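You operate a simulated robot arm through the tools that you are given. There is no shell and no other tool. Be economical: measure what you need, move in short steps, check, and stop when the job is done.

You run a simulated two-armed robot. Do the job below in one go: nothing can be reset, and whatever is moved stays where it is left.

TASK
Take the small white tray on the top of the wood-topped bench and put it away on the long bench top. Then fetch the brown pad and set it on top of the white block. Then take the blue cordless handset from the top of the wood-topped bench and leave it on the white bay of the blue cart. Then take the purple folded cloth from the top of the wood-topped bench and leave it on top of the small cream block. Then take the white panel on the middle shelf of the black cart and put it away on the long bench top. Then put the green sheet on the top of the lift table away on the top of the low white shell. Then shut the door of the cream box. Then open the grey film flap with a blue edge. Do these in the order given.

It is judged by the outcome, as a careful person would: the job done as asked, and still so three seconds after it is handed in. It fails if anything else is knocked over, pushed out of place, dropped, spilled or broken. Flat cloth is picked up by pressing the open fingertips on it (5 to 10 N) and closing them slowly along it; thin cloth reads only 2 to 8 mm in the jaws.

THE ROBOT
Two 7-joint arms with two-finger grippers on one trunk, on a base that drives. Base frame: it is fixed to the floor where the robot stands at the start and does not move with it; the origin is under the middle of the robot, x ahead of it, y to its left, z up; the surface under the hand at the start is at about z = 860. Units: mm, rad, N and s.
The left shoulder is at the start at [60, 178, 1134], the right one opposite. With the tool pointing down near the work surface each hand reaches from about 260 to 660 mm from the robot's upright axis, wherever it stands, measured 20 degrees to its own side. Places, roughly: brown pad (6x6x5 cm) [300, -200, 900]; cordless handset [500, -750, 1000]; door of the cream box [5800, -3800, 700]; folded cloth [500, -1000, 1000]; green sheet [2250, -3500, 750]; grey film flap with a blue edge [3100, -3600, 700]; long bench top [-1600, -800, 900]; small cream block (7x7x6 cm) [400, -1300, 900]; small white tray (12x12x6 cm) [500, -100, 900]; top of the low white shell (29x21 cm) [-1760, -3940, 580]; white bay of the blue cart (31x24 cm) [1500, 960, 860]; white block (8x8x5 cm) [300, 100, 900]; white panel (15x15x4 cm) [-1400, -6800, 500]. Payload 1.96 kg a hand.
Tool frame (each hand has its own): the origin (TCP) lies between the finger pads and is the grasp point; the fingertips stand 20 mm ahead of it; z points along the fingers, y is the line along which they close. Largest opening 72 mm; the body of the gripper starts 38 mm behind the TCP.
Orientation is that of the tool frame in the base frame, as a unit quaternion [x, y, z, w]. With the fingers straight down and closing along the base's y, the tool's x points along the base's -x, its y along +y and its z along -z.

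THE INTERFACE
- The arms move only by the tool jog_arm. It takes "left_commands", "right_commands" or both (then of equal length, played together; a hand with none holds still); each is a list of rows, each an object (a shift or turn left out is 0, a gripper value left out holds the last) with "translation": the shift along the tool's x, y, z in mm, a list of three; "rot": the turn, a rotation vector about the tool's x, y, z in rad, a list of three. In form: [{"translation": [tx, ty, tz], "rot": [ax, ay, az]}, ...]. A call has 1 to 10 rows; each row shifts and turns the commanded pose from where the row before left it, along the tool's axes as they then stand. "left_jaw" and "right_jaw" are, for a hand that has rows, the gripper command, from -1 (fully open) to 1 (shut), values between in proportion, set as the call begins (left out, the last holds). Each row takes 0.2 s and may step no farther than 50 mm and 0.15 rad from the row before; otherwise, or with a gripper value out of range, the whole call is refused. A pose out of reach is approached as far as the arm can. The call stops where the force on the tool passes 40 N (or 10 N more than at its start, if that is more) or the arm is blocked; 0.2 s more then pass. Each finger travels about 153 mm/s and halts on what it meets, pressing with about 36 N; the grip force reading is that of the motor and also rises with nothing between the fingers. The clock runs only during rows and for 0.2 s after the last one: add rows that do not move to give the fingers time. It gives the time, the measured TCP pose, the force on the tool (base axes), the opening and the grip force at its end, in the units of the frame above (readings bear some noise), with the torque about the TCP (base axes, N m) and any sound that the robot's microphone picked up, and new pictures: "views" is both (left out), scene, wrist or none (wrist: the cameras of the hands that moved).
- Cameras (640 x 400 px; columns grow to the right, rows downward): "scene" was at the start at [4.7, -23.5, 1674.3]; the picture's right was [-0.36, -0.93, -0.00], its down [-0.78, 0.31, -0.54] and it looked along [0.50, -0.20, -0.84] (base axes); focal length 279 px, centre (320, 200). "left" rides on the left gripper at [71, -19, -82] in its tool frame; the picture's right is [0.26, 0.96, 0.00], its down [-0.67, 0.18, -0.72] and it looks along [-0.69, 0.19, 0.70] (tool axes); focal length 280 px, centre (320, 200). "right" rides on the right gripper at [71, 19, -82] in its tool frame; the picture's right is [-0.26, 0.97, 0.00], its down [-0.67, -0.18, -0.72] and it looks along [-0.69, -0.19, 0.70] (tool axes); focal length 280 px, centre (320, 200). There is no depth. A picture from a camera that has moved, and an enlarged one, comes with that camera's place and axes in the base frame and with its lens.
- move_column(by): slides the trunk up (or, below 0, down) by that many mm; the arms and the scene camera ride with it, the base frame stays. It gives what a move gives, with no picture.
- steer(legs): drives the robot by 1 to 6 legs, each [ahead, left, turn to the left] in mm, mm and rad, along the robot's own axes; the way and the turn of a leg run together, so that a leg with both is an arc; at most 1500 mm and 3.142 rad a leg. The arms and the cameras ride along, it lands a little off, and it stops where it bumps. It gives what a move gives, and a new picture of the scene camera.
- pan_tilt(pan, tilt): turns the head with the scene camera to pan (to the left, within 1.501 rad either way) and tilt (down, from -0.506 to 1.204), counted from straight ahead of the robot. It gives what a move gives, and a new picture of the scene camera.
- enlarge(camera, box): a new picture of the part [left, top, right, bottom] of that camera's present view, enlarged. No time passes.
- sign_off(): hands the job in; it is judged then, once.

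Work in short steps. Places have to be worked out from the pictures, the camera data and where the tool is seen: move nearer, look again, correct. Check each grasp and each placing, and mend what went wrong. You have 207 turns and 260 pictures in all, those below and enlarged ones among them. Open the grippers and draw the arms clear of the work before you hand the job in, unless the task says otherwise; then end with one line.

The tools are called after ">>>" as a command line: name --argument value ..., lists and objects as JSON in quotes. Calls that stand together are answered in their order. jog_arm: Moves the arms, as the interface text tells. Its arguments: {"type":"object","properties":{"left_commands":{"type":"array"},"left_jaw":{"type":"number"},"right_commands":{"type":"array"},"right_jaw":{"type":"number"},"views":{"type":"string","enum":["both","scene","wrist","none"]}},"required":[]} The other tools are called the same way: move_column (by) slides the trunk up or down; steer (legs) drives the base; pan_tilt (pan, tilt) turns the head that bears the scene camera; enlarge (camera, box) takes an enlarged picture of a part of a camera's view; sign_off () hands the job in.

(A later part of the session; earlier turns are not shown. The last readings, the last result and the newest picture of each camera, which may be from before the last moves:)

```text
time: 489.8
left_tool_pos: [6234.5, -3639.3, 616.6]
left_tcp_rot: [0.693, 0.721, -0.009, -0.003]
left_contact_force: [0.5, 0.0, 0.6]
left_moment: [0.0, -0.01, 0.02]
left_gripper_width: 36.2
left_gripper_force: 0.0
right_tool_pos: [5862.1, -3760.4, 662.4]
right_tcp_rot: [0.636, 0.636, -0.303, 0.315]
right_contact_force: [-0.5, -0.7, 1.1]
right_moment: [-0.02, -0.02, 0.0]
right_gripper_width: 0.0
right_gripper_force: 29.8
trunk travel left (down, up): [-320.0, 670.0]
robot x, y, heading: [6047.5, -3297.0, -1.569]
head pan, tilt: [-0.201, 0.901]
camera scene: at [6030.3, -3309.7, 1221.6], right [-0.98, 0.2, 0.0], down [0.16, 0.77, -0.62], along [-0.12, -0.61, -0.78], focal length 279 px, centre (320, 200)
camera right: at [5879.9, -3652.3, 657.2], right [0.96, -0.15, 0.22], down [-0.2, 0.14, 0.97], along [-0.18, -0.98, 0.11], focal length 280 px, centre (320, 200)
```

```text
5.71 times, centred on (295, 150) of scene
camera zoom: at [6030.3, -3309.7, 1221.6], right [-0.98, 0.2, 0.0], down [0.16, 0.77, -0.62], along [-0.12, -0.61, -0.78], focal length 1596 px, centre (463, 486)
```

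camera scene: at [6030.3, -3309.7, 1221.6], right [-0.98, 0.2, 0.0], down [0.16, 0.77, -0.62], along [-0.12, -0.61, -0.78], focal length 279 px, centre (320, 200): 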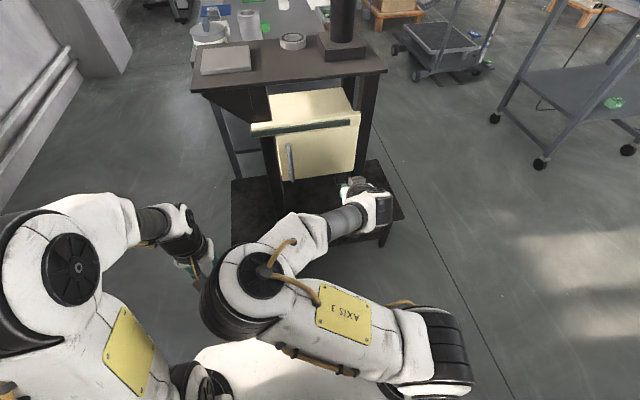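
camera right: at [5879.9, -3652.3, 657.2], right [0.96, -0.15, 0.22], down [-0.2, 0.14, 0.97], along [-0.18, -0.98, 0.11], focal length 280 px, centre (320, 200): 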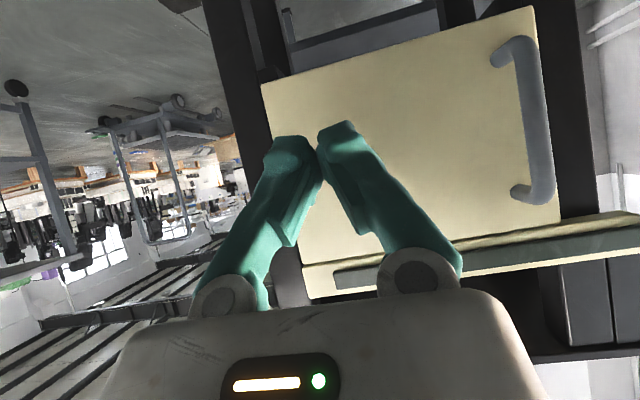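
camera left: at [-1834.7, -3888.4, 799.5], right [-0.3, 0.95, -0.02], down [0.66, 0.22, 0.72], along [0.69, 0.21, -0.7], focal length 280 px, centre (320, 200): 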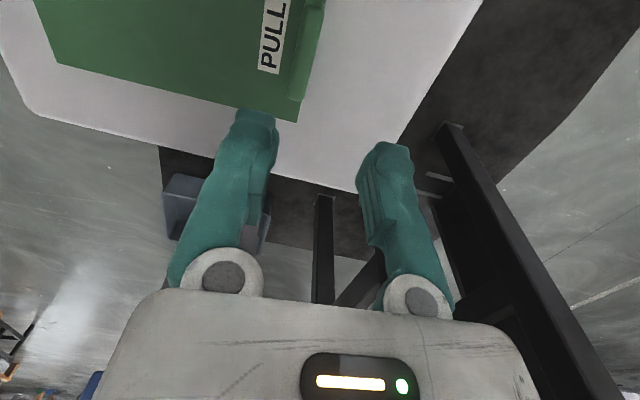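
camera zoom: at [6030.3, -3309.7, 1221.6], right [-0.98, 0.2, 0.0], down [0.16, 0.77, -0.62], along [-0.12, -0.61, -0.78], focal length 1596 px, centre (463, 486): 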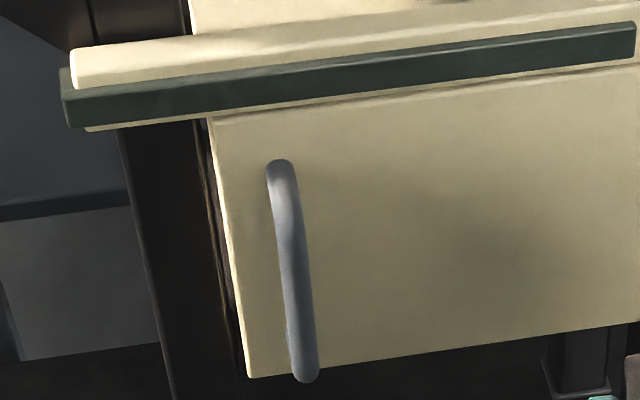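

Door is shut. Back away, raise the trunk, restore the right hand, and drive west toward the film flap.

>>> steer --legs '[[-500, 0, 0]]'

>>> move_column --by 400

>>> steer --legs '[[0, -1450, 0], [0, -1300, 0]]'

>>> pan_tilt --pan 0 --tilt 0.7

```text
time: 492.7
left_tool_pos: [6235.0, -3140.6, 617.6]
left_tcp_rot: [0.692, 0.722, -0.01, -0.003]
left_contact_force: [-0.4, -0.5, 0.2]
left_moment: [-0.05, 0.01, 0.02]
left_gripper_width: 35.9
left_gripper_force: 0.1
right_tool_pos: [5860.7, -3263.8, 664.6]
right_tcp_rot: [0.634, 0.638, -0.303, 0.315]
right_contact_force: [-0.2, -0.1, -0.1]
right_moment: [0.0, -0.01, -0.01]
right_gripper_width: 0.0
right_gripper_force: 29.5
trunk travel left (down, up): [-320.0, 670.0]
robot x, y, heading: [6047.1, -2803.8, -1.561]
head pan, tilt: [-0.201, 0.901]
camera scene: at [6028.9, -2812.2, 1221.6], right [-0.98, 0.19, 0.0], down [0.15, 0.77, -0.62], along [-0.12, -0.61, -0.78], focal length 279 px, centre (320, 200)
```

scene: 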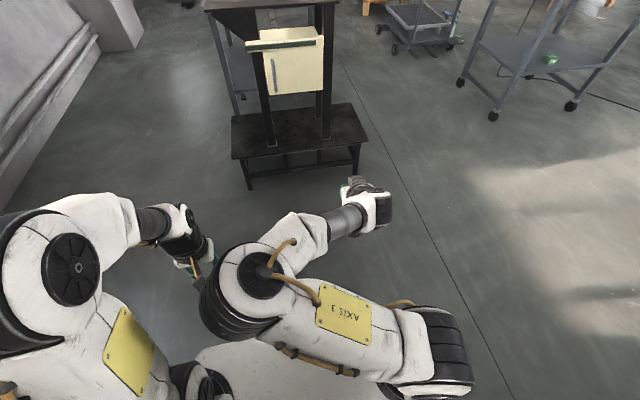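

```text
time: 496.5
left_tool_pos: [6234.3, -3139.4, 1017.0]
left_tcp_rot: [0.691, 0.723, -0.009, -0.004]
left_contact_force: [0.0, 0.4, 0.0]
left_moment: [0.04, -0.03, 0.0]
left_gripper_width: 35.9
left_gripper_force: 0.1
right_tool_pos: [5861.0, -3264.2, 1062.1]
right_tcp_rot: [0.635, 0.638, -0.303, 0.315]
right_contact_force: [0.0, 0.3, -0.1]
right_moment: [0.0, -0.02, -0.03]
right_gripper_width: 0.1
right_gripper_force: 29.6
trunk travel left (down, up): [-720.0, 270.0]
robot x, y, heading: [6043.2, -2800.2, -1.567]
head pan, tilt: [-0.201, 0.901]
```

```text
time: 509.9
left_tool_pos: [3478.4, -3151.0, 1017.3]
left_tcp_rot: [0.691, 0.723, -0.011, -0.003]
left_contact_force: [0.7, -0.2, -0.4]
left_moment: [-0.01, 0.01, 0.0]
left_gripper_width: 36.0
left_gripper_force: 0.1
right_tool_pos: [3105.9, -3275.1, 1064.1]
right_tcp_rot: [0.635, 0.638, -0.302, 0.315]
right_contact_force: [-0.1, 1.0, 0.4]
right_moment: [0.01, 0.0, 0.01]
right_gripper_width: 0.0
right_gripper_force: 29.8
trunk travel left (down, up): [-720.0, 270.0]
robot x, y, heading: [3284.7, -2814.1, -1.568]
head pan, tilt: [-0.201, 0.901]
camera scene: at [3273.7, -2823.4, 1621.5], right [-0.98, 0.2, 0.0], down [0.15, 0.77, -0.62], along [-0.12, -0.61, -0.78], focal length 279 px, centre (320, 200)
```

scene: 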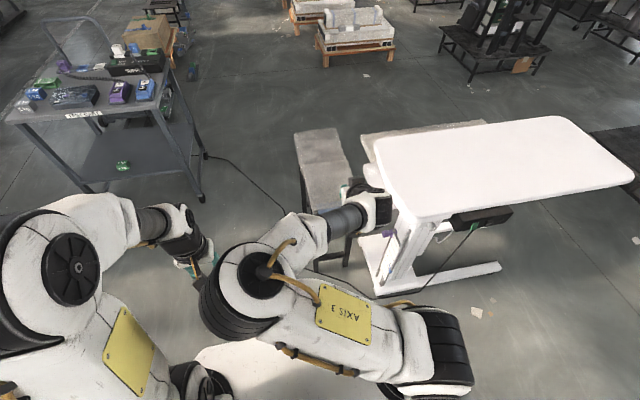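

```text
time: 510.6
left_tool_pos: [3478.3, -3151.2, 1016.6]
left_tcp_rot: [0.691, 0.723, -0.01, -0.003]
left_contact_force: [-0.1, 0.0, 0.0]
left_moment: [0.02, -0.01, -0.01]
left_gripper_width: 36.1
left_gripper_force: 0.1
right_tool_pos: [3106.2, -3276.3, 1062.8]
right_tcp_rot: [0.635, 0.638, -0.302, 0.315]
right_contact_force: [-0.6, -0.1, -0.1]
right_moment: [0.02, -0.02, -0.04]
right_gripper_width: 0.0
right_gripper_force: 29.3
trunk travel left (down, up): [-720.0, 270.0]
robot x, y, heading: [3287.9, -2808.6, -1.568]
head pan, tilt: [0.0, 0.7]
camera scene: at [3288.8, -2834.2, 1637.7], right [-1.0, 0.0, 0.0], down [0.0, 0.64, -0.76], along [0.0, -0.76, -0.64], focal length 279 px, centre (320, 200)
```

scene: 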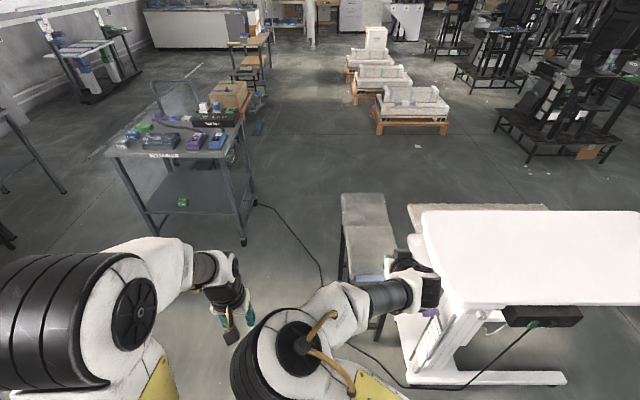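

The right arm blocks the view; untilt it and pull it aside.

>>> jog_arm --right_commands '[{"rot": [0, 0.14, 0]}, {"rot": [0, 0.14, 0]}, {"rot": [0, 0.14, 0]}, {"rot": [0, 0.14, 0]}, {"rot": [0, 0.14, 0]}, {"rot": [0, 0.14, 0]}, {"rot": [0, 0.08, 0], "translation": [0, -20, 0]}, {"translation": [20, -45, 0]}, {"translation": [20, -45, 0]}, {"translation": [20, -45, 0]}]' --right_jaw -1 --views "none"

>>> enlarge --camera "scene" --box '[280, 170, 480, 330]'

```text
time: 512.8
left_tool_pos: [3478.4, -3151.4, 1016.7]
left_tcp_rot: [0.691, 0.723, -0.009, -0.002]
left_contact_force: [-0.2, 1.2, 0.3]
left_moment: [0.0, 0.0, -0.01]
left_gripper_width: 36.0
left_gripper_force: 0.1
right_tool_pos: [2953.3, -3214.2, 1057.8]
right_tcp_rot: [0.703, 0.711, 0.01, 0.0]
right_contact_force: [-0.9, 0.6, 0.2]
right_moment: [-0.03, 0.01, 0.0]
right_gripper_width: 72.3
right_gripper_force: 0.1
right hand out of reach, approached as far as the arm can: row 7
trunk travel left (down, up): [-720.0, 270.0]
robot x, y, heading: [3289.3, -2814.5, -1.566]
head pan, tilt: [0.0, 0.7]
```

```text
2.50 times, centred on (380, 250) of scene
camera zoom: at [3287.2, -2833.7, 1637.7], right [-1.0, 0.0, 0.0], down [0.0, 0.64, -0.77], along [0.0, -0.77, -0.64], focal length 698 px, centre (170, 75)
```

zoom: 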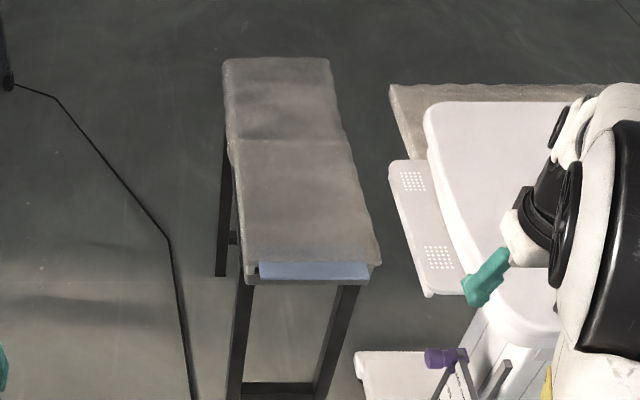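

The film-covered narrow table runs y≈-3485…-4018, x≈2975…3150, with a light-blue strip at its north end and a fold near y≈-3769. I'll work from its free east side, facing west.

>>> steer --legs '[[0, 280, 0], [880, 0, 0], [0, 0, -1.571]]'

>>> pan_tilt --pan 0 --tilt 0.9

```text
time: 522.9
left_tool_pos: [3230.0, -3891.5, 1015.7]
left_tcp_rot: [1.0, 0.024, -0.005, -0.008]
left_contact_force: [0.2, 0.6, -0.6]
left_moment: [0.02, 0.02, -0.02]
left_gripper_width: 36.1
left_gripper_force: 0.0
right_tool_pos: [3165.6, -3367.4, 1057.9]
right_tcp_rot: [1.0, 0.007, 0.008, 0.006]
right_contact_force: [-0.4, 0.3, 0.7]
right_moment: [-0.03, 0.0, 0.02]
right_gripper_width: 71.8
right_gripper_force: 0.0
trunk travel left (down, up): [-720.0, 270.0]
robot x, y, heading: [3570.7, -3700.1, -3.137]
head pan, tilt: [0.0, 0.7]
camera scene: at [3544.4, -3697.1, 1637.7], right [-0.01, 1.0, 0.0], down [0.64, 0.0, -0.76], along [-0.76, -0.01, -0.64], focal length 279 px, centre (320, 200)
```

scene: 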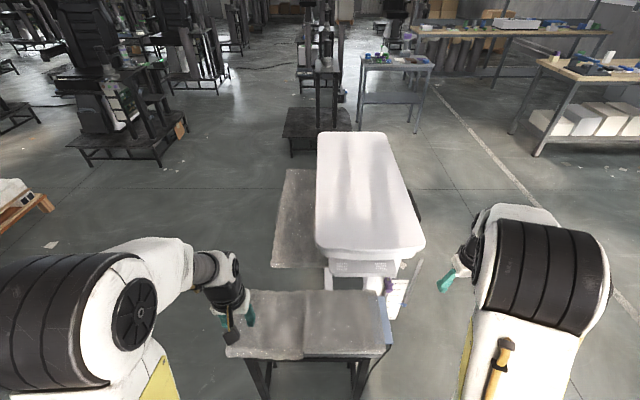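

```text
time: 523.6
left_tool_pos: [3228.4, -3890.0, 1016.5]
left_tcp_rot: [1.0, 0.023, -0.004, -0.009]
left_contact_force: [0.0, 0.9, -0.6]
left_moment: [-0.02, 0.02, -0.02]
left_gripper_width: 35.9
left_gripper_force: 0.1
right_tool_pos: [3164.8, -3366.4, 1057.8]
right_tcp_rot: [1.0, 0.007, 0.008, 0.007]
right_contact_force: [-0.4, 0.4, -0.4]
right_moment: [0.04, -0.01, 0.01]
right_gripper_width: 71.8
right_gripper_force: 0.1
trunk travel left (down, up): [-720.0, 270.0]
robot x, y, heading: [3567.4, -3698.5, -3.134]
head pan, tilt: [0.0, 0.901]
camera scene: at [3553.8, -3697.1, 1621.6], right [-0.01, 1.0, 0.0], down [0.78, 0.01, -0.62], along [-0.62, 0.0, -0.78], focal length 279 px, centre (320, 200)
```

scene: 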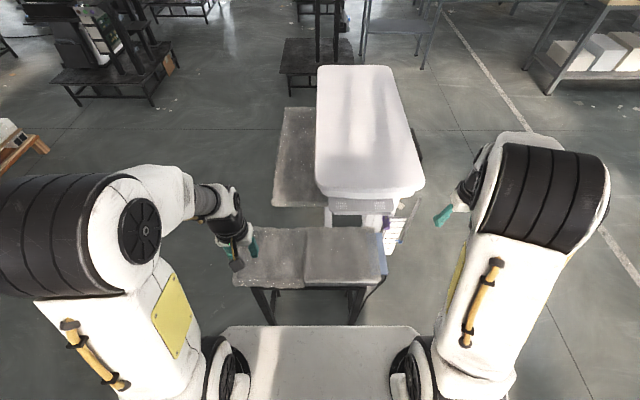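

Zoom on the film flap.

>>> enlarge --camera "scene" --box '[230, 210, 410, 330]'

>>> enlarge --camera "right" --box '[0, 0, 640, 400]'

```text
3.33 times, centred on (320, 270) of scene
camera zoom: at [3553.8, -3697.1, 1621.6], right [-0.01, 1.0, 0.0], down [0.78, 0.01, -0.62], along [-0.62, 0.0, -0.78], focal length 931 px, centre (320, -33)
```

zoom: 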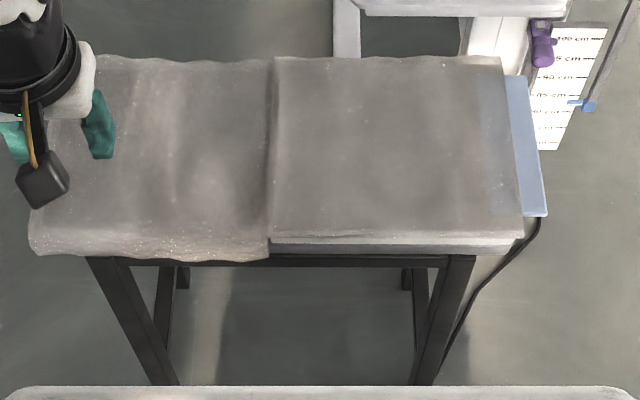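

```text
1.00 times, centred on (320, 200) of right (not enlarged: the box is as wide or as high as the picture)
camera zoom: at [3236.0, -3383.1, 1139.6], right [-0.25, -0.97, 0.01], down [-0.69, 0.18, 0.7], along [-0.68, 0.17, -0.71], focal length 280 px, centre (320, 200)
```

zoom: 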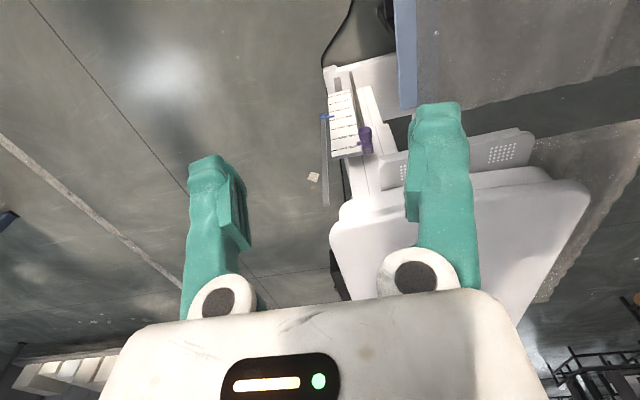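

The blue strip overhangs the north end: x 2983–3147, y≈-3480…-3457, z≈704. I'll pinch its east end with a horizontal hand. Back off 190 mm, lower the trunk, and re-orient the right hand.

>>> steer --legs '[[-190, 0, 0]]'

>>> move_column --by -180

>>> jog_arm --right_commands '[{"rot": [0, -0.15, 0], "translation": [0, 25, 0]}, {"rot": [0, -0.15, 0], "translation": [0, 25, 0]}, {"rot": [0, -0.15, 0], "translation": [0, 25, 0]}, {"rot": [0, -0.15, 0]}, {"rot": [0, -0.15, 0]}, {"rot": [0, -0.15, 0]}, {"rot": [0, -0.15, 0]}, {"rot": [0, -0.15, 0]}, {"rot": [0, -0.15, 0]}, {"rot": [0, -0.15, 0]}]' --views "none"

```text
time: 525.2
left_tool_pos: [3421.0, -3889.3, 1016.9]
left_tcp_rot: [1.0, 0.024, -0.004, -0.009]
left_contact_force: [-0.5, -0.4, 0.5]
left_moment: [0.02, 0.01, -0.05]
left_gripper_width: 36.2
left_gripper_force: 0.0
right_tool_pos: [3355.2, -3365.1, 1057.4]
right_tcp_rot: [1.0, 0.007, 0.009, 0.007]
right_contact_force: [-0.4, 0.6, -0.1]
right_moment: [0.01, 0.01, -0.02]
right_gripper_width: 72.2
right_gripper_force: 0.0
trunk travel left (down, up): [-720.0, 270.0]
robot x, y, heading: [3762.8, -3700.0, -3.132]
head pan, tilt: [0.0, 0.901]
camera scene: at [3744.8, -3695.6, 1621.5], right [-0.01, 1.0, 0.0], down [0.78, 0.01, -0.62], along [-0.62, -0.01, -0.78], focal length 279 px, centre (320, 200)
```

scene: 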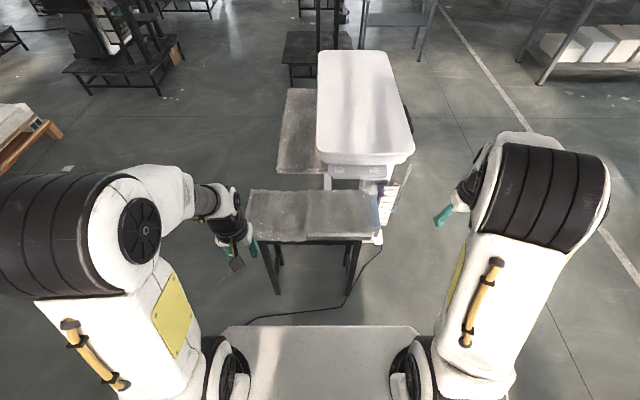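

```text
time: 527.2
left_tool_pos: [3420.4, -3888.9, 835.8]
left_tcp_rot: [1.0, 0.025, -0.005, -0.009]
left_contact_force: [-0.6, 0.3, 0.7]
left_moment: [-0.02, 0.03, 0.01]
left_gripper_width: 36.1
left_gripper_force: 0.1
right_tool_pos: [3355.8, -3365.9, 877.3]
right_tcp_rot: [1.0, 0.008, 0.008, 0.007]
right_contact_force: [0.5, -0.3, 0.0]
right_moment: [0.02, 0.0, 0.0]
right_gripper_width: 72.2
right_gripper_force: 0.0
trunk travel left (down, up): [-540.0, 450.0]
robot x, y, heading: [3758.8, -3696.2, -3.132]
head pan, tilt: [0.0, 0.901]
```

```text
time: 529.4
left_tool_pos: [3420.6, -3890.4, 836.7]
left_tcp_rot: [1.0, 0.025, -0.005, -0.008]
left_contact_force: [-0.3, 0.4, -0.3]
left_moment: [0.0, 0.0, -0.01]
left_gripper_width: 35.8
left_gripper_force: 0.1
right_tool_pos: [3309.2, -3403.1, 977.4]
right_tcp_rot: [0.743, 0.002, -0.669, 0.015]
right_contact_force: [0.4, 0.8, 0.8]
right_moment: [-0.02, -0.01, 0.09]
right_gripper_width: 72.0
right_gripper_force: 0.0
right hand out of reach, approached as far as the arm can: row 5, 6, 7, 8, 9, 10
trunk travel left (down, up): [-540.0, 450.0]
robot x, y, heading: [3760.3, -3697.4, -3.13]
head pan, tilt: [0.0, 0.901]
```

The hand is now nearly horizontal. Roll it 90° so the jaws close vertically.

>>> jog_arm --right_commands '[{"rot": [0, 0, 0.15], "translation": [0, 0, 20]}, {"rot": [0, 0, 0.15], "translation": [0, 0, 20]}, {"rot": [0, 0, 0.15]}, {"rot": [0, 0, 0.15]}, {"rot": [0, 0, 0.15]}, {"rot": [0, 0, 0.15]}, {"rot": [0, 0, 0.15]}, {"rot": [0, 0, 0.15]}, {"rot": [0, 0, 0.15]}, {"rot": [0, 0, 0.15]}]'

```text
time: 531.6
left_tool_pos: [3420.9, -3888.3, 836.6]
left_tcp_rot: [1.0, 0.024, -0.004, -0.009]
left_contact_force: [0.0, -0.1, 1.0]
left_moment: [-0.01, 0.0, 0.0]
left_gripper_width: 36.2
left_gripper_force: 0.1
right_tool_pos: [3268.4, -3401.5, 974.2]
right_tcp_rot: [0.54, -0.502, -0.488, 0.468]
right_contact_force: [0.4, 0.3, -0.6]
right_moment: [-0.02, 0.01, 0.03]
right_gripper_width: 72.0
right_gripper_force: 0.1
trunk travel left (down, up): [-540.0, 450.0]
robot x, y, heading: [3758.8, -3695.0, -3.128]
head pan, tilt: [0.0, 0.901]
camera scene: at [3744.6, -3695.6, 1441.5], right [-0.01, 1.0, 0.0], down [0.78, 0.01, -0.62], along [-0.62, -0.01, -0.78], focal length 279 px, centre (320, 200)
camera right: at [3350.9, -3472.1, 995.1], right [-0.09, 0.21, 0.97], down [0.71, 0.7, -0.08], along [-0.69, 0.69, -0.21], focal length 280 px, centre (320, 200)
```

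scene: 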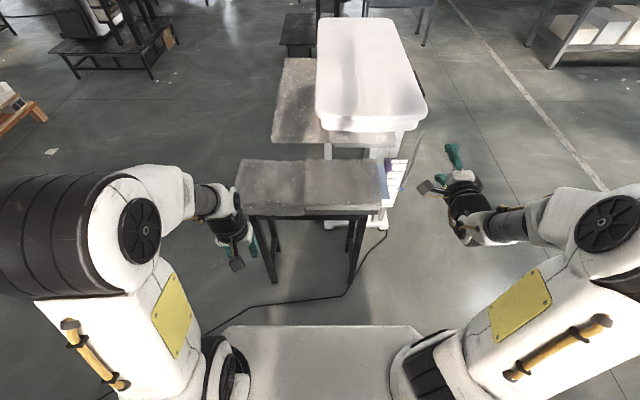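
right: 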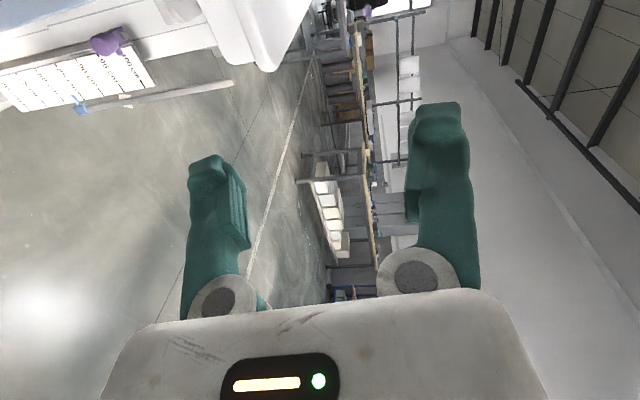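

Jaws now close vertically. Lower the trunk 270 so the hand is at strip height, still clear to the east.

>>> move_column --by -265

>>> pan_tilt --pan -0.3 --tilt 0.8

>>> enlarge --camera "right" --box '[0, 0, 640, 400]'

```text
time: 534.3
left_tool_pos: [3421.2, -3889.0, 571.7]
left_tcp_rot: [1.0, 0.024, -0.005, -0.009]
left_contact_force: [-0.2, 0.2, -1.0]
left_moment: [-0.01, 0.0, -0.01]
left_gripper_width: 35.9
left_gripper_force: 0.0
right_tool_pos: [3269.0, -3401.8, 708.5]
right_tcp_rot: [0.54, -0.501, -0.487, 0.468]
right_contact_force: [0.6, 0.2, -0.5]
right_moment: [0.04, 0.02, 0.04]
right_gripper_width: 72.4
right_gripper_force: 0.0
trunk travel left (down, up): [-275.0, 715.0]
robot x, y, heading: [3763.4, -3699.6, -3.134]
head pan, tilt: [0.0, 0.901]
```

```text
time: 535.1
left_tool_pos: [3421.1, -3888.5, 570.6]
left_tcp_rot: [1.0, 0.025, -0.005, -0.009]
left_contact_force: [-0.2, -0.3, 0.0]
left_moment: [-0.03, 0.01, -0.03]
left_gripper_width: 35.9
left_gripper_force: 0.0
right_tool_pos: [3269.0, -3402.1, 709.7]
right_tcp_rot: [0.54, -0.502, -0.487, 0.468]
right_contact_force: [-0.7, -0.2, 1.3]
right_moment: [0.0, -0.01, 0.0]
right_gripper_width: 71.9
right_gripper_force: 0.1
trunk travel left (down, up): [-275.0, 715.0]
robot x, y, heading: [3761.7, -3700.2, -3.133]
head pan, tilt: [-0.3, 0.799]
camera scene: at [3742.8, -3671.8, 1184.4], right [0.29, 0.96, 0.0], down [0.69, -0.21, -0.7], along [-0.67, 0.2, -0.72], focal length 279 px, centre (320, 200)
```

scene: 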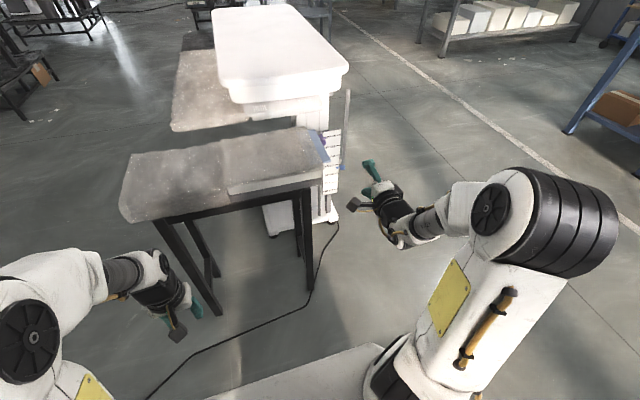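

```text
1.00 times, centred on (320, 200) of right (not enlarged: the box is as wide or as high as the picture)
camera zoom: at [3350.9, -3472.2, 729.9], right [-0.09, 0.2, 0.97], down [0.71, 0.7, -0.08], along [-0.69, 0.69, -0.21], focal length 280 px, centre (320, 200)
```

zoom: 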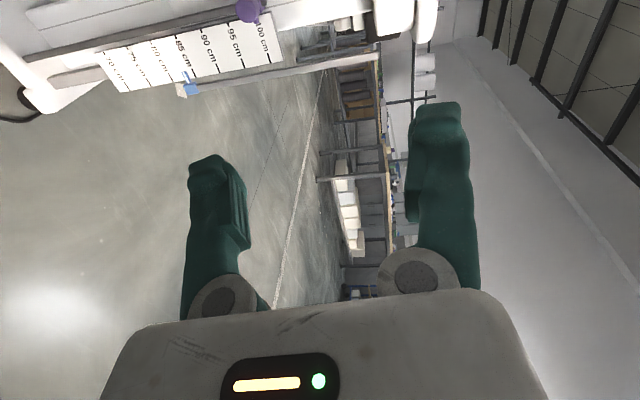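

Zoom the scene view on the strip and hand.

>>> enlarge --camera "scene" --box '[260, 110, 400, 230]'

```text
3.33 times, centred on (330, 170) of scene
camera zoom: at [3742.8, -3671.8, 1184.4], right [0.29, 0.96, 0.0], down [0.69, -0.21, -0.7], along [-0.67, 0.2, -0.72], focal length 931 px, centre (287, 300)
```

zoom: 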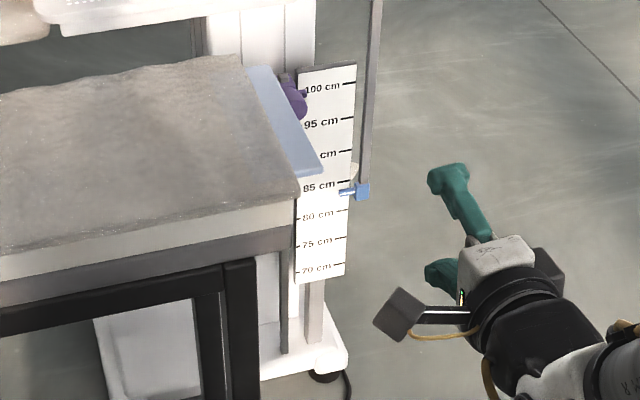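

Strip's NE corner triangulates to (3146,-3459,693). Line up at y≈-3466, z≈693 and advance most of the way.

>>> jog_arm --right_commands '[{"translation": [31, 0, 0]}, {"translation": [31, 0, 0]}, {"translation": [0, 0, 35]}, {"translation": [0, 0, 35]}, {"translation": [0, 0, 30]}, {}]' --right_jaw -0.2

>>> enlarge --camera "scene" --box '[260, 110, 400, 230]'

```text
time: 536.5
left_tool_pos: [3422.0, -3890.4, 571.8]
left_tcp_rot: [1.0, 0.023, -0.005, -0.008]
left_contact_force: [0.6, -0.4, 1.1]
left_moment: [0.02, -0.03, -0.04]
left_gripper_width: 36.1
left_gripper_force: 0.1
right_tool_pos: [3171.0, -3456.2, 699.6]
right_tcp_rot: [0.542, -0.5, -0.484, 0.47]
right_contact_force: [-0.4, 0.3, 0.5]
right_moment: [0.01, 0.0, -0.02]
right_gripper_width: 42.9
right_gripper_force: 0.1
right hand out of reach, approached as far as the arm can: row 3, 4, 5
trunk travel left (down, up): [-275.0, 715.0]
robot x, y, heading: [3763.5, -3696.8, -3.13]
head pan, tilt: [-0.3, 0.799]
camera scene: at [3742.7, -3672.1, 1184.5], right [0.29, 0.96, 0.0], down [0.69, -0.21, -0.7], along [-0.67, 0.2, -0.72], focal length 279 px, centre (320, 200)
camera right: at [3253.3, -3525.8, 720.3], right [-0.09, 0.2, 0.97], down [0.71, 0.7, -0.08], along [-0.7, 0.68, -0.21], focal length 280 px, centre (320, 200)
```

scene: 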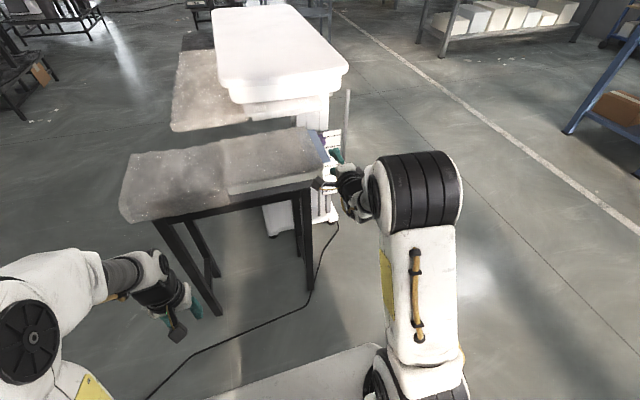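
right: 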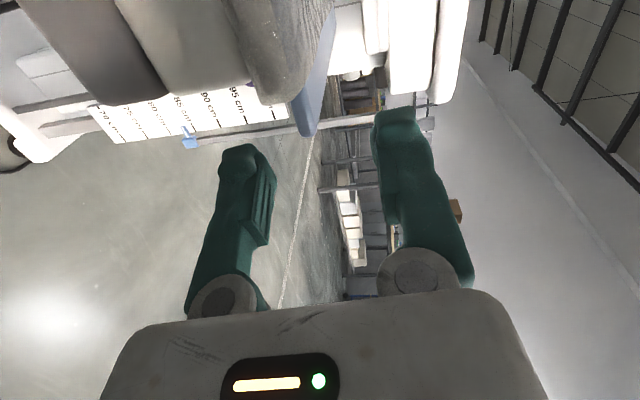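

```text
3.33 times, centred on (330, 170) of scene
camera zoom: at [3742.7, -3672.1, 1184.5], right [0.29, 0.96, 0.0], down [0.69, -0.21, -0.7], along [-0.67, 0.2, -0.72], focal length 931 px, centre (287, 300)
```

zoom: 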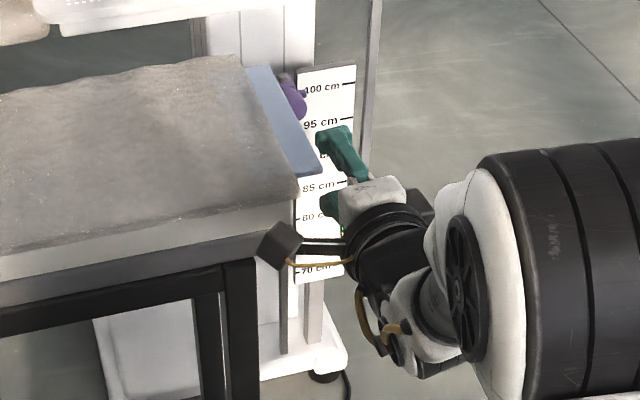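

The strip's end lies right between the jaws. Drive the base 38 mm ahead and 10 mm left to bring the jaws over it.

>>> steer --legs '[[38, 10, 0]]'

>>> enlarge --camera "right" --box '[0, 0, 640, 400]'

>>> enlarge --camera "scene" --box '[260, 110, 400, 230]'

```text
time: 537.4
left_tool_pos: [3382.9, -3898.4, 570.7]
left_tcp_rot: [1.0, 0.025, -0.005, -0.008]
left_contact_force: [-0.3, 1.0, 0.8]
left_moment: [0.01, 0.0, 0.0]
left_gripper_width: 36.0
left_gripper_force: 0.1
right_tool_pos: [3131.7, -3466.0, 698.3]
right_tcp_rot: [0.543, -0.5, -0.484, 0.469]
right_contact_force: [0.0, 0.0, -0.1]
right_moment: [0.05, 0.0, 0.03]
right_gripper_width: 43.2
right_gripper_force: 0.0
trunk travel left (down, up): [-275.0, 715.0]
robot x, y, heading: [3724.0, -3711.1, -3.133]
head pan, tilt: [-0.3, 0.799]
camera scene: at [3704.0, -3682.2, 1184.4], right [0.29, 0.96, 0.0], down [0.69, -0.21, -0.7], along [-0.67, 0.2, -0.72], focal length 279 px, centre (320, 200)
```

scene: 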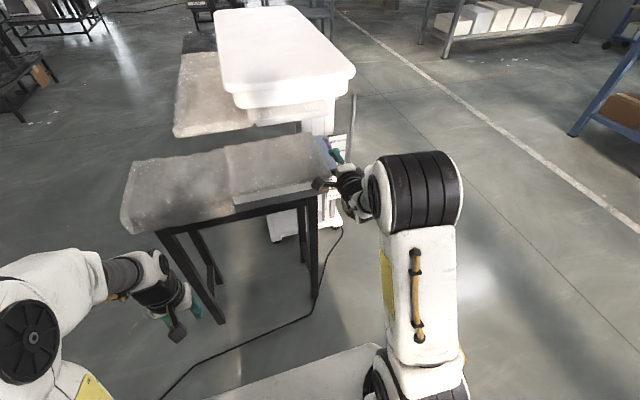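

```text
1.00 times, centred on (320, 200) of right (not enlarged: the box is as wide or as high as the picture)
camera zoom: at [3215.1, -3535.9, 719.9], right [-0.09, 0.2, 0.97], down [0.71, 0.7, -0.08], along [-0.7, 0.68, -0.21], focal length 280 px, centre (320, 200)
```

zoom: 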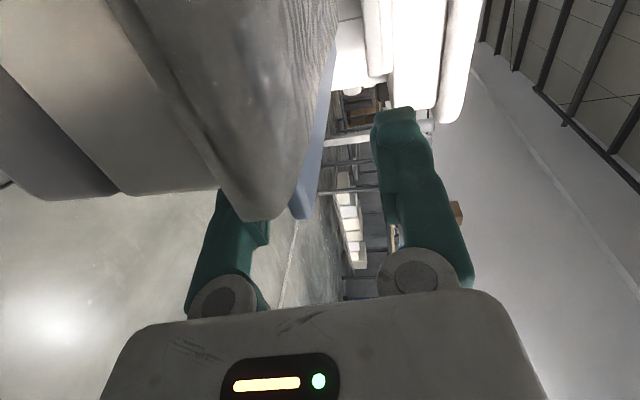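

```text
3.33 times, centred on (330, 170) of scene
camera zoom: at [3704.0, -3682.2, 1184.4], right [0.29, 0.96, 0.0], down [0.69, -0.21, -0.7], along [-0.67, 0.2, -0.72], focal length 931 px, centre (287, 300)
```

zoom: 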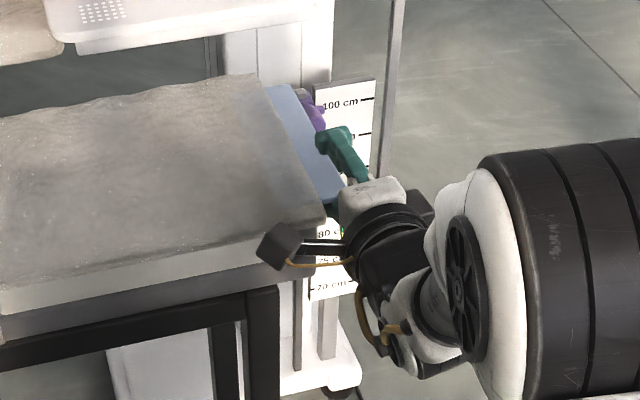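

The strip end is between the upper and lower fingers. Close on it.

>>> jog_arm --right_commands '[{}, {}, {}, {}]' --right_jaw 1 --views "wrist"

```text
time: 538.4
left_tool_pos: [3382.6, -3899.4, 571.9]
left_tcp_rot: [1.0, 0.024, -0.004, -0.009]
left_contact_force: [0.3, -0.4, 0.3]
left_moment: [-0.05, -0.01, -0.03]
left_gripper_width: 35.8
left_gripper_force: 0.1
right_tool_pos: [3133.4, -3466.7, 699.3]
right_tcp_rot: [0.542, -0.501, -0.485, 0.469]
right_contact_force: [-0.1, 1.3, -0.2]
right_moment: [-0.23, 0.05, -0.04]
right_gripper_width: 7.7
right_gripper_force: 35.7
trunk travel left (down, up): [-275.0, 715.0]
robot x, y, heading: [3723.5, -3709.4, -3.131]
head pan, tilt: [-0.3, 0.799]
camera right: at [3215.4, -3535.7, 720.2], right [-0.09, 0.2, 0.97], down [0.71, 0.7, -0.08], along [-0.7, 0.68, -0.21], focal length 280 px, centre (320, 200)
```

right: 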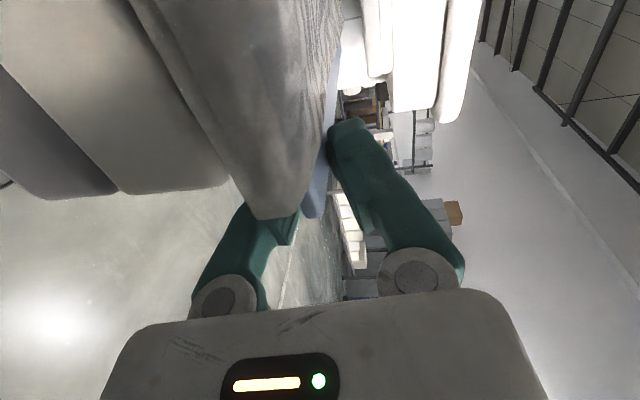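

Pinched (7.7 mm). Now swing it up along its arc about the fold (y≈-3747): first ~26°, rolling the hand with it.

>>> jog_arm --right_commands '[{"translation": [3, 42, -3.5], "rot": [0, 0, -0.15]}, {"translation": [3, 42, -3.5], "rot": [0, 0, -0.15]}, {"translation": [3, 42, -3.3], "rot": [0, 0, -0.15]}, {}]'

```text
time: 539.4
left_tool_pos: [3382.0, -3896.8, 571.8]
left_tcp_rot: [1.0, 0.024, -0.004, -0.007]
left_contact_force: [-0.1, 0.1, 0.2]
left_moment: [-0.01, -0.01, -0.02]
left_gripper_width: 36.1
left_gripper_force: 0.0
right_tool_pos: [3134.2, -3497.4, 821.2]
right_tcp_rot: [0.639, -0.368, -0.578, 0.349]
right_contact_force: [-8.4, 20.0, 11.3]
right_moment: [-0.24, 0.2, -0.27]
right_gripper_width: 7.5
right_gripper_force: 35.2
trunk travel left (down, up): [-275.0, 715.0]
robot x, y, heading: [3724.9, -3704.5, -3.129]
head pan, tilt: [-0.3, 0.799]
camera scene: at [3704.5, -3679.5, 1184.5], right [0.29, 0.96, 0.0], down [0.69, -0.21, -0.7], along [-0.67, 0.2, -0.72], focal length 279 px, centre (320, 200)
camera right: at [3219.2, -3566.5, 810.1], right [-0.08, -0.24, 0.97], down [0.68, 0.69, 0.23], along [-0.73, 0.68, 0.11], focal length 280 px, centre (320, 200)
```

scene: 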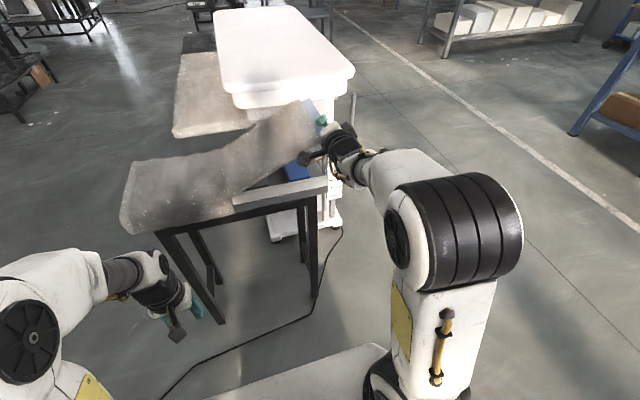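
right: 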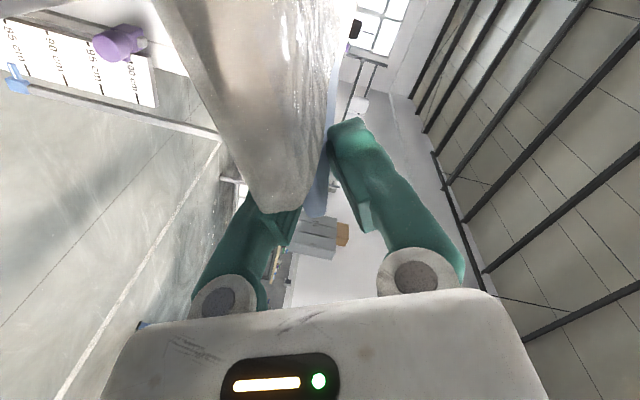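

The flap lifts nicely; it pushes outward a bit (radius slightly larger). Continue the arc with less inward travel.

>>> jog_arm --right_commands '[{"translation": [0, 42, -3], "rot": [0, 0, -0.15]}, {"translation": [2, 42, -2.5], "rot": [0, 0, -0.15]}, {"translation": [3, 42, -2], "rot": [0, 0, -0.15]}, {}]'

```text
time: 540.4
left_tool_pos: [3383.1, -3899.6, 571.8]
left_tcp_rot: [1.0, 0.024, -0.005, -0.009]
left_contact_force: [-0.4, 0.1, 0.7]
left_moment: [-0.02, 0.0, 0.03]
left_gripper_width: 35.8
left_gripper_force: 0.1
right_tool_pos: [3134.2, -3581.5, 917.4]
right_tcp_rot: [0.706, -0.214, -0.641, 0.211]
right_contact_force: [0.1, -0.6, -0.6]
right_moment: [-0.02, 0.0, 0.01]
right_gripper_width: 0.1
right_gripper_force: 29.7
trunk travel left (down, up): [-275.0, 715.0]
robot x, y, heading: [3721.1, -3702.3, -3.133]
head pan, tilt: [-0.3, 0.799]
camera scene: at [3704.6, -3682.2, 1184.5], right [0.29, 0.96, 0.0], down [0.69, -0.21, -0.7], along [-0.67, 0.2, -0.72], focal length 279 px, centre (320, 200)
camera right: at [3221.0, -3636.0, 875.9], right [-0.05, -0.64, 0.77], down [0.66, 0.55, 0.51], along [-0.75, 0.53, 0.39], focal length 280 px, centre (320, 200)
```

scene: 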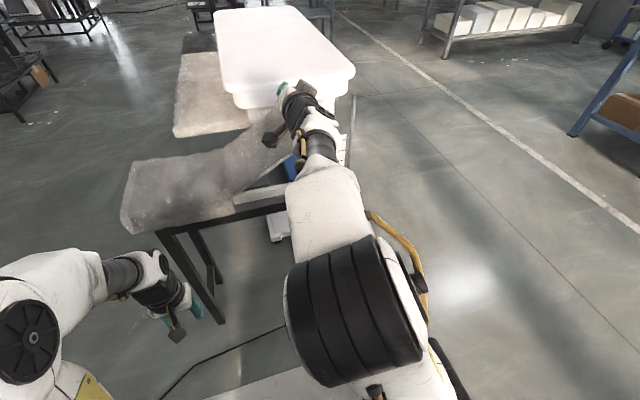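
right: 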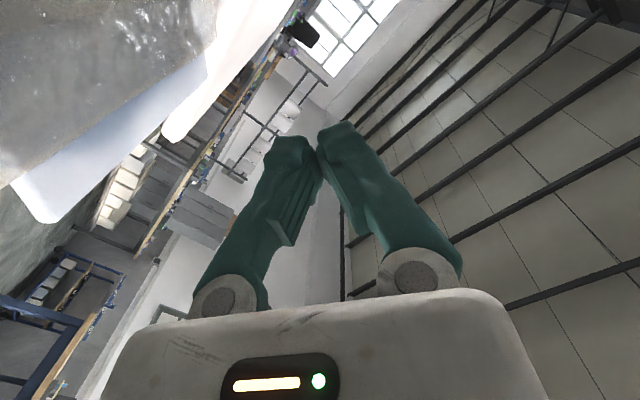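

The strip slipped out, but the flap stays raised on its own. Retract the hand east and look.

>>> jog_arm --right_commands '[{"translation": [0, 0, -45]}, {"translation": [0, 0, -45]}, {"translation": [0, 0, -40]}, {}]'

>>> enlarge --camera "scene" --box '[110, 80, 370, 240]'

```text
time: 541.4
left_tool_pos: [3382.3, -3899.5, 570.2]
left_tcp_rot: [1.0, 0.023, -0.005, -0.008]
left_contact_force: [0.0, 0.7, -0.4]
left_moment: [0.01, -0.02, 0.0]
left_gripper_width: 35.8
left_gripper_force: 0.1
right_tool_pos: [3251.2, -3535.1, 911.3]
right_tcp_rot: [0.704, -0.277, -0.61, 0.238]
right_contact_force: [0.1, -0.2, 0.4]
right_moment: [0.0, 0.01, -0.01]
right_gripper_width: 0.0
right_gripper_force: 29.4
trunk travel left (down, up): [-275.0, 715.0]
robot x, y, heading: [3724.5, -3708.5, -3.137]
head pan, tilt: [-0.3, 0.799]
stopped in row 4 (right hand): the arm was blocked; the commanded pose is now the measured one
camera scene: at [3704.4, -3681.8, 1184.4], right [0.29, 0.96, 0.0], down [0.69, -0.21, -0.7], along [-0.67, 0.2, -0.72], focal length 279 px, centre (320, 200)
camera right: at [3338.7, -3597.7, 882.5], right [-0.12, -0.53, 0.84], down [0.66, 0.59, 0.47], along [-0.74, 0.61, 0.27], focal length 280 px, centre (320, 200)
```

scene: 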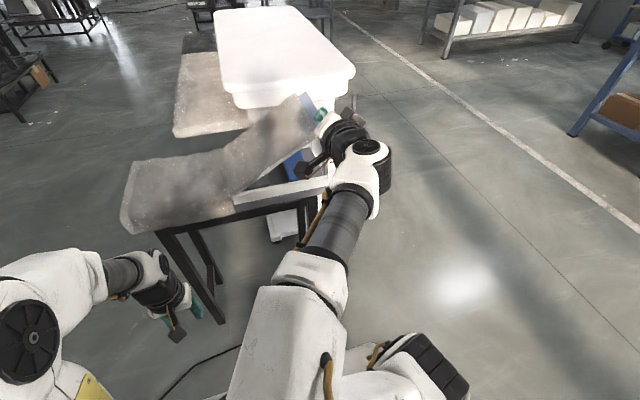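
right: 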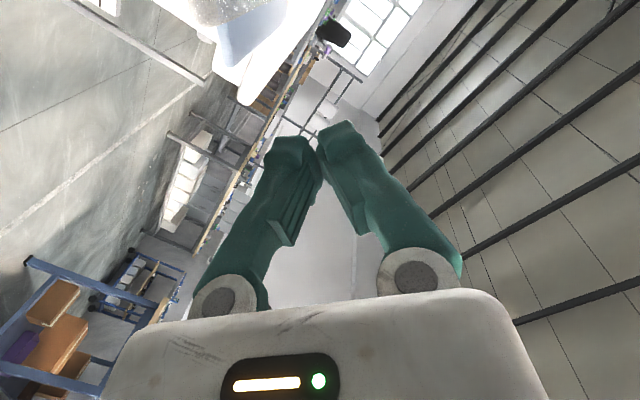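

```text
2.46 times, centred on (240, 160) of scene
camera zoom: at [3704.4, -3681.8, 1184.4], right [0.29, 0.96, 0.0], down [0.69, -0.21, -0.7], along [-0.67, 0.2, -0.72], focal length 687 px, centre (517, 298)
```

zoom: 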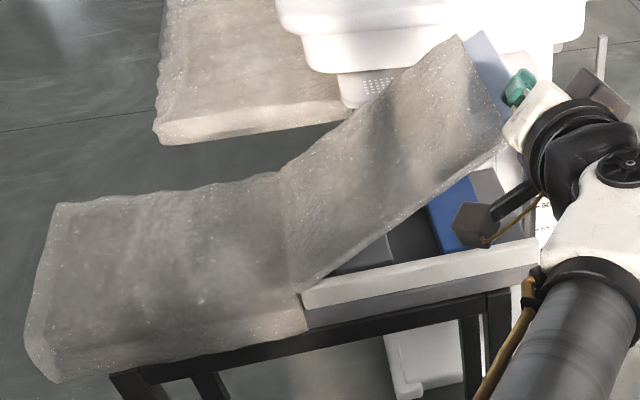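

The flap holds at ~40°. I'll move the closed fist down and north, then slide it under the flap and push it over.

>>> jog_arm --right_commands '[{"translation": [4, -36, 4]}, {"translation": [4, -36, 4]}, {"translation": [4, -36, 4]}, {"translation": [4, -36, 4]}, {}]'

```text
time: 542.6
left_tool_pos: [3382.4, -3898.9, 570.6]
left_tcp_rot: [1.0, 0.023, -0.005, -0.008]
left_contact_force: [-0.8, 0.0, 0.2]
left_moment: [0.0, 0.0, 0.02]
left_gripper_width: 36.2
left_gripper_force: 0.1
right_tool_pos: [3252.8, -3442.5, 800.7]
right_tcp_rot: [0.704, -0.276, -0.61, 0.238]
right_contact_force: [0.2, 0.0, -0.6]
right_moment: [0.01, 0.0, -0.01]
right_gripper_width: 0.0
right_gripper_force: 29.3
trunk travel left (down, up): [-275.0, 715.0]
robot x, y, heading: [3721.2, -3708.1, -3.132]
head pan, tilt: [-0.3, 0.799]
camera scene: at [3704.4, -3681.8, 1184.4], right [0.29, 0.96, 0.0], down [0.69, -0.21, -0.7], along [-0.67, 0.2, -0.72], focal length 279 px, centre (320, 200)
camera right: at [3338.8, -3504.4, 771.3], right [-0.12, -0.53, 0.84], down [0.65, 0.59, 0.47], along [-0.75, 0.61, 0.28], focal length 280 px, centre (320, 200)
```

scene: 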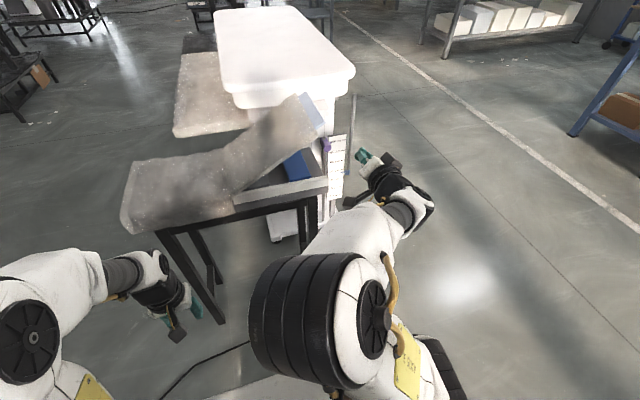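
right: 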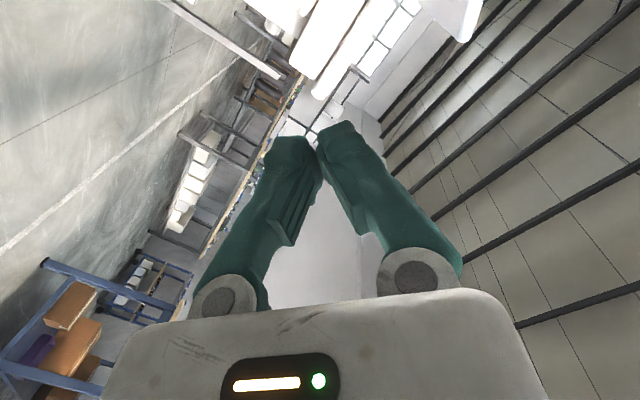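

Clear. Insert the fist forward (north of/under the flap edge).

>>> jog_arm --right_commands '[{"translation": [0, 0, 48]}, {"translation": [0, 0, 48]}, {"translation": [0, 0, 44]}, {}]'

```text
time: 543.6
left_tool_pos: [3382.3, -3899.7, 570.6]
left_tcp_rot: [1.0, 0.024, -0.005, -0.008]
left_contact_force: [1.0, 0.8, -0.1]
left_moment: [0.0, -0.01, -0.01]
left_gripper_width: 35.7
left_gripper_force: 0.2
right_tool_pos: [3113.2, -3443.0, 779.6]
right_tcp_rot: [0.704, -0.275, -0.609, 0.239]
right_contact_force: [-0.2, -0.2, -0.3]
right_moment: [-0.01, 0.02, 0.01]
right_gripper_width: 0.0
right_gripper_force: 29.7
trunk travel left (down, up): [-275.0, 715.0]
robot x, y, heading: [3726.4, -3702.6, -3.129]
head pan, tilt: [-0.3, 0.799]
camera scene: at [3704.3, -3681.9, 1184.5], right [0.29, 0.96, 0.0], down [0.69, -0.21, -0.7], along [-0.67, 0.2, -0.72], focal length 279 px, centre (320, 200)
camera right: at [3199.4, -3505.4, 751.5], right [-0.12, -0.53, 0.84], down [0.65, 0.59, 0.47], along [-0.75, 0.61, 0.28], focal length 280 px, centre (320, 200)
```

scene: 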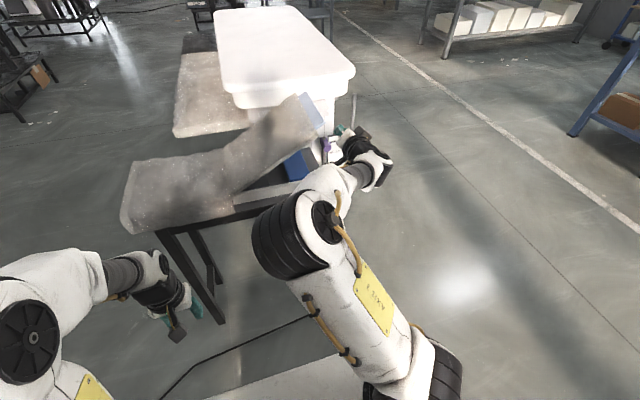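
right: 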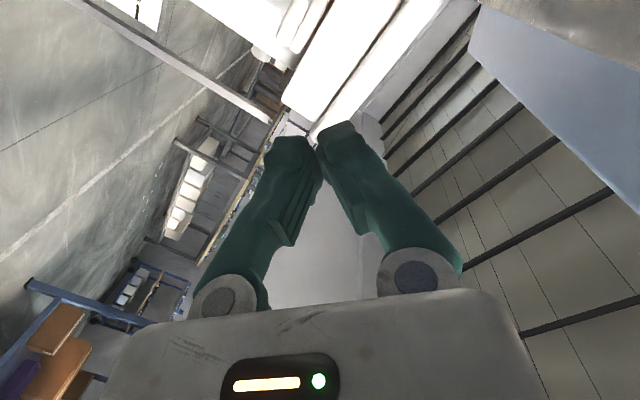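

The flap edge is above-south of the fist. Push up and south.

>>> jog_arm --right_commands '[{"translation": [0, 38, -3.5]}, {"translation": [0, 38, -3.5]}, {"translation": [0, 38, -3.5]}, {"translation": [0, 38, -3.5]}, {"translation": [0, 38, -3.5]}, {}]'

```text
time: 545.0
left_tool_pos: [3383.1, -3899.0, 571.4]
left_tcp_rot: [1.0, 0.023, -0.005, -0.009]
left_contact_force: [-0.5, -0.8, -0.1]
left_moment: [-0.01, -0.02, -0.02]
left_gripper_width: 36.1
left_gripper_force: 0.0
right_tool_pos: [3112.2, -3582.0, 910.2]
right_tcp_rot: [0.704, -0.277, -0.609, 0.238]
right_contact_force: [0.2, -0.2, -1.2]
right_moment: [-0.02, -0.02, -0.02]
right_gripper_width: 0.0
right_gripper_force: 29.3
trunk travel left (down, up): [-275.0, 715.0]
robot x, y, heading: [3721.4, -3707.9, -3.132]
head pan, tilt: [-0.3, 0.799]
camera scene: at [3704.5, -3682.0, 1184.5], right [0.29, 0.96, 0.0], down [0.69, -0.21, -0.7], along [-0.67, 0.2, -0.72], focal length 279 px, centre (320, 200)
camera right: at [3199.3, -3643.9, 882.0], right [-0.12, -0.53, 0.84], down [0.66, 0.59, 0.47], along [-0.75, 0.61, 0.28], focal length 280 px, centre (320, 200)
```

scene: 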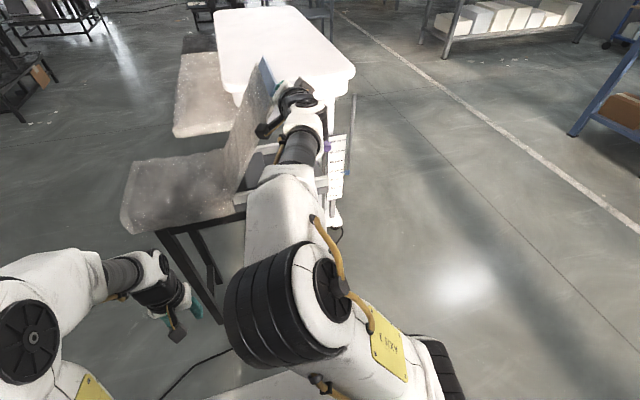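
right: 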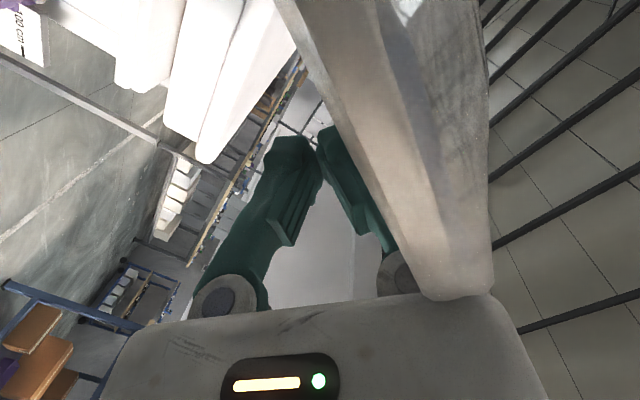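

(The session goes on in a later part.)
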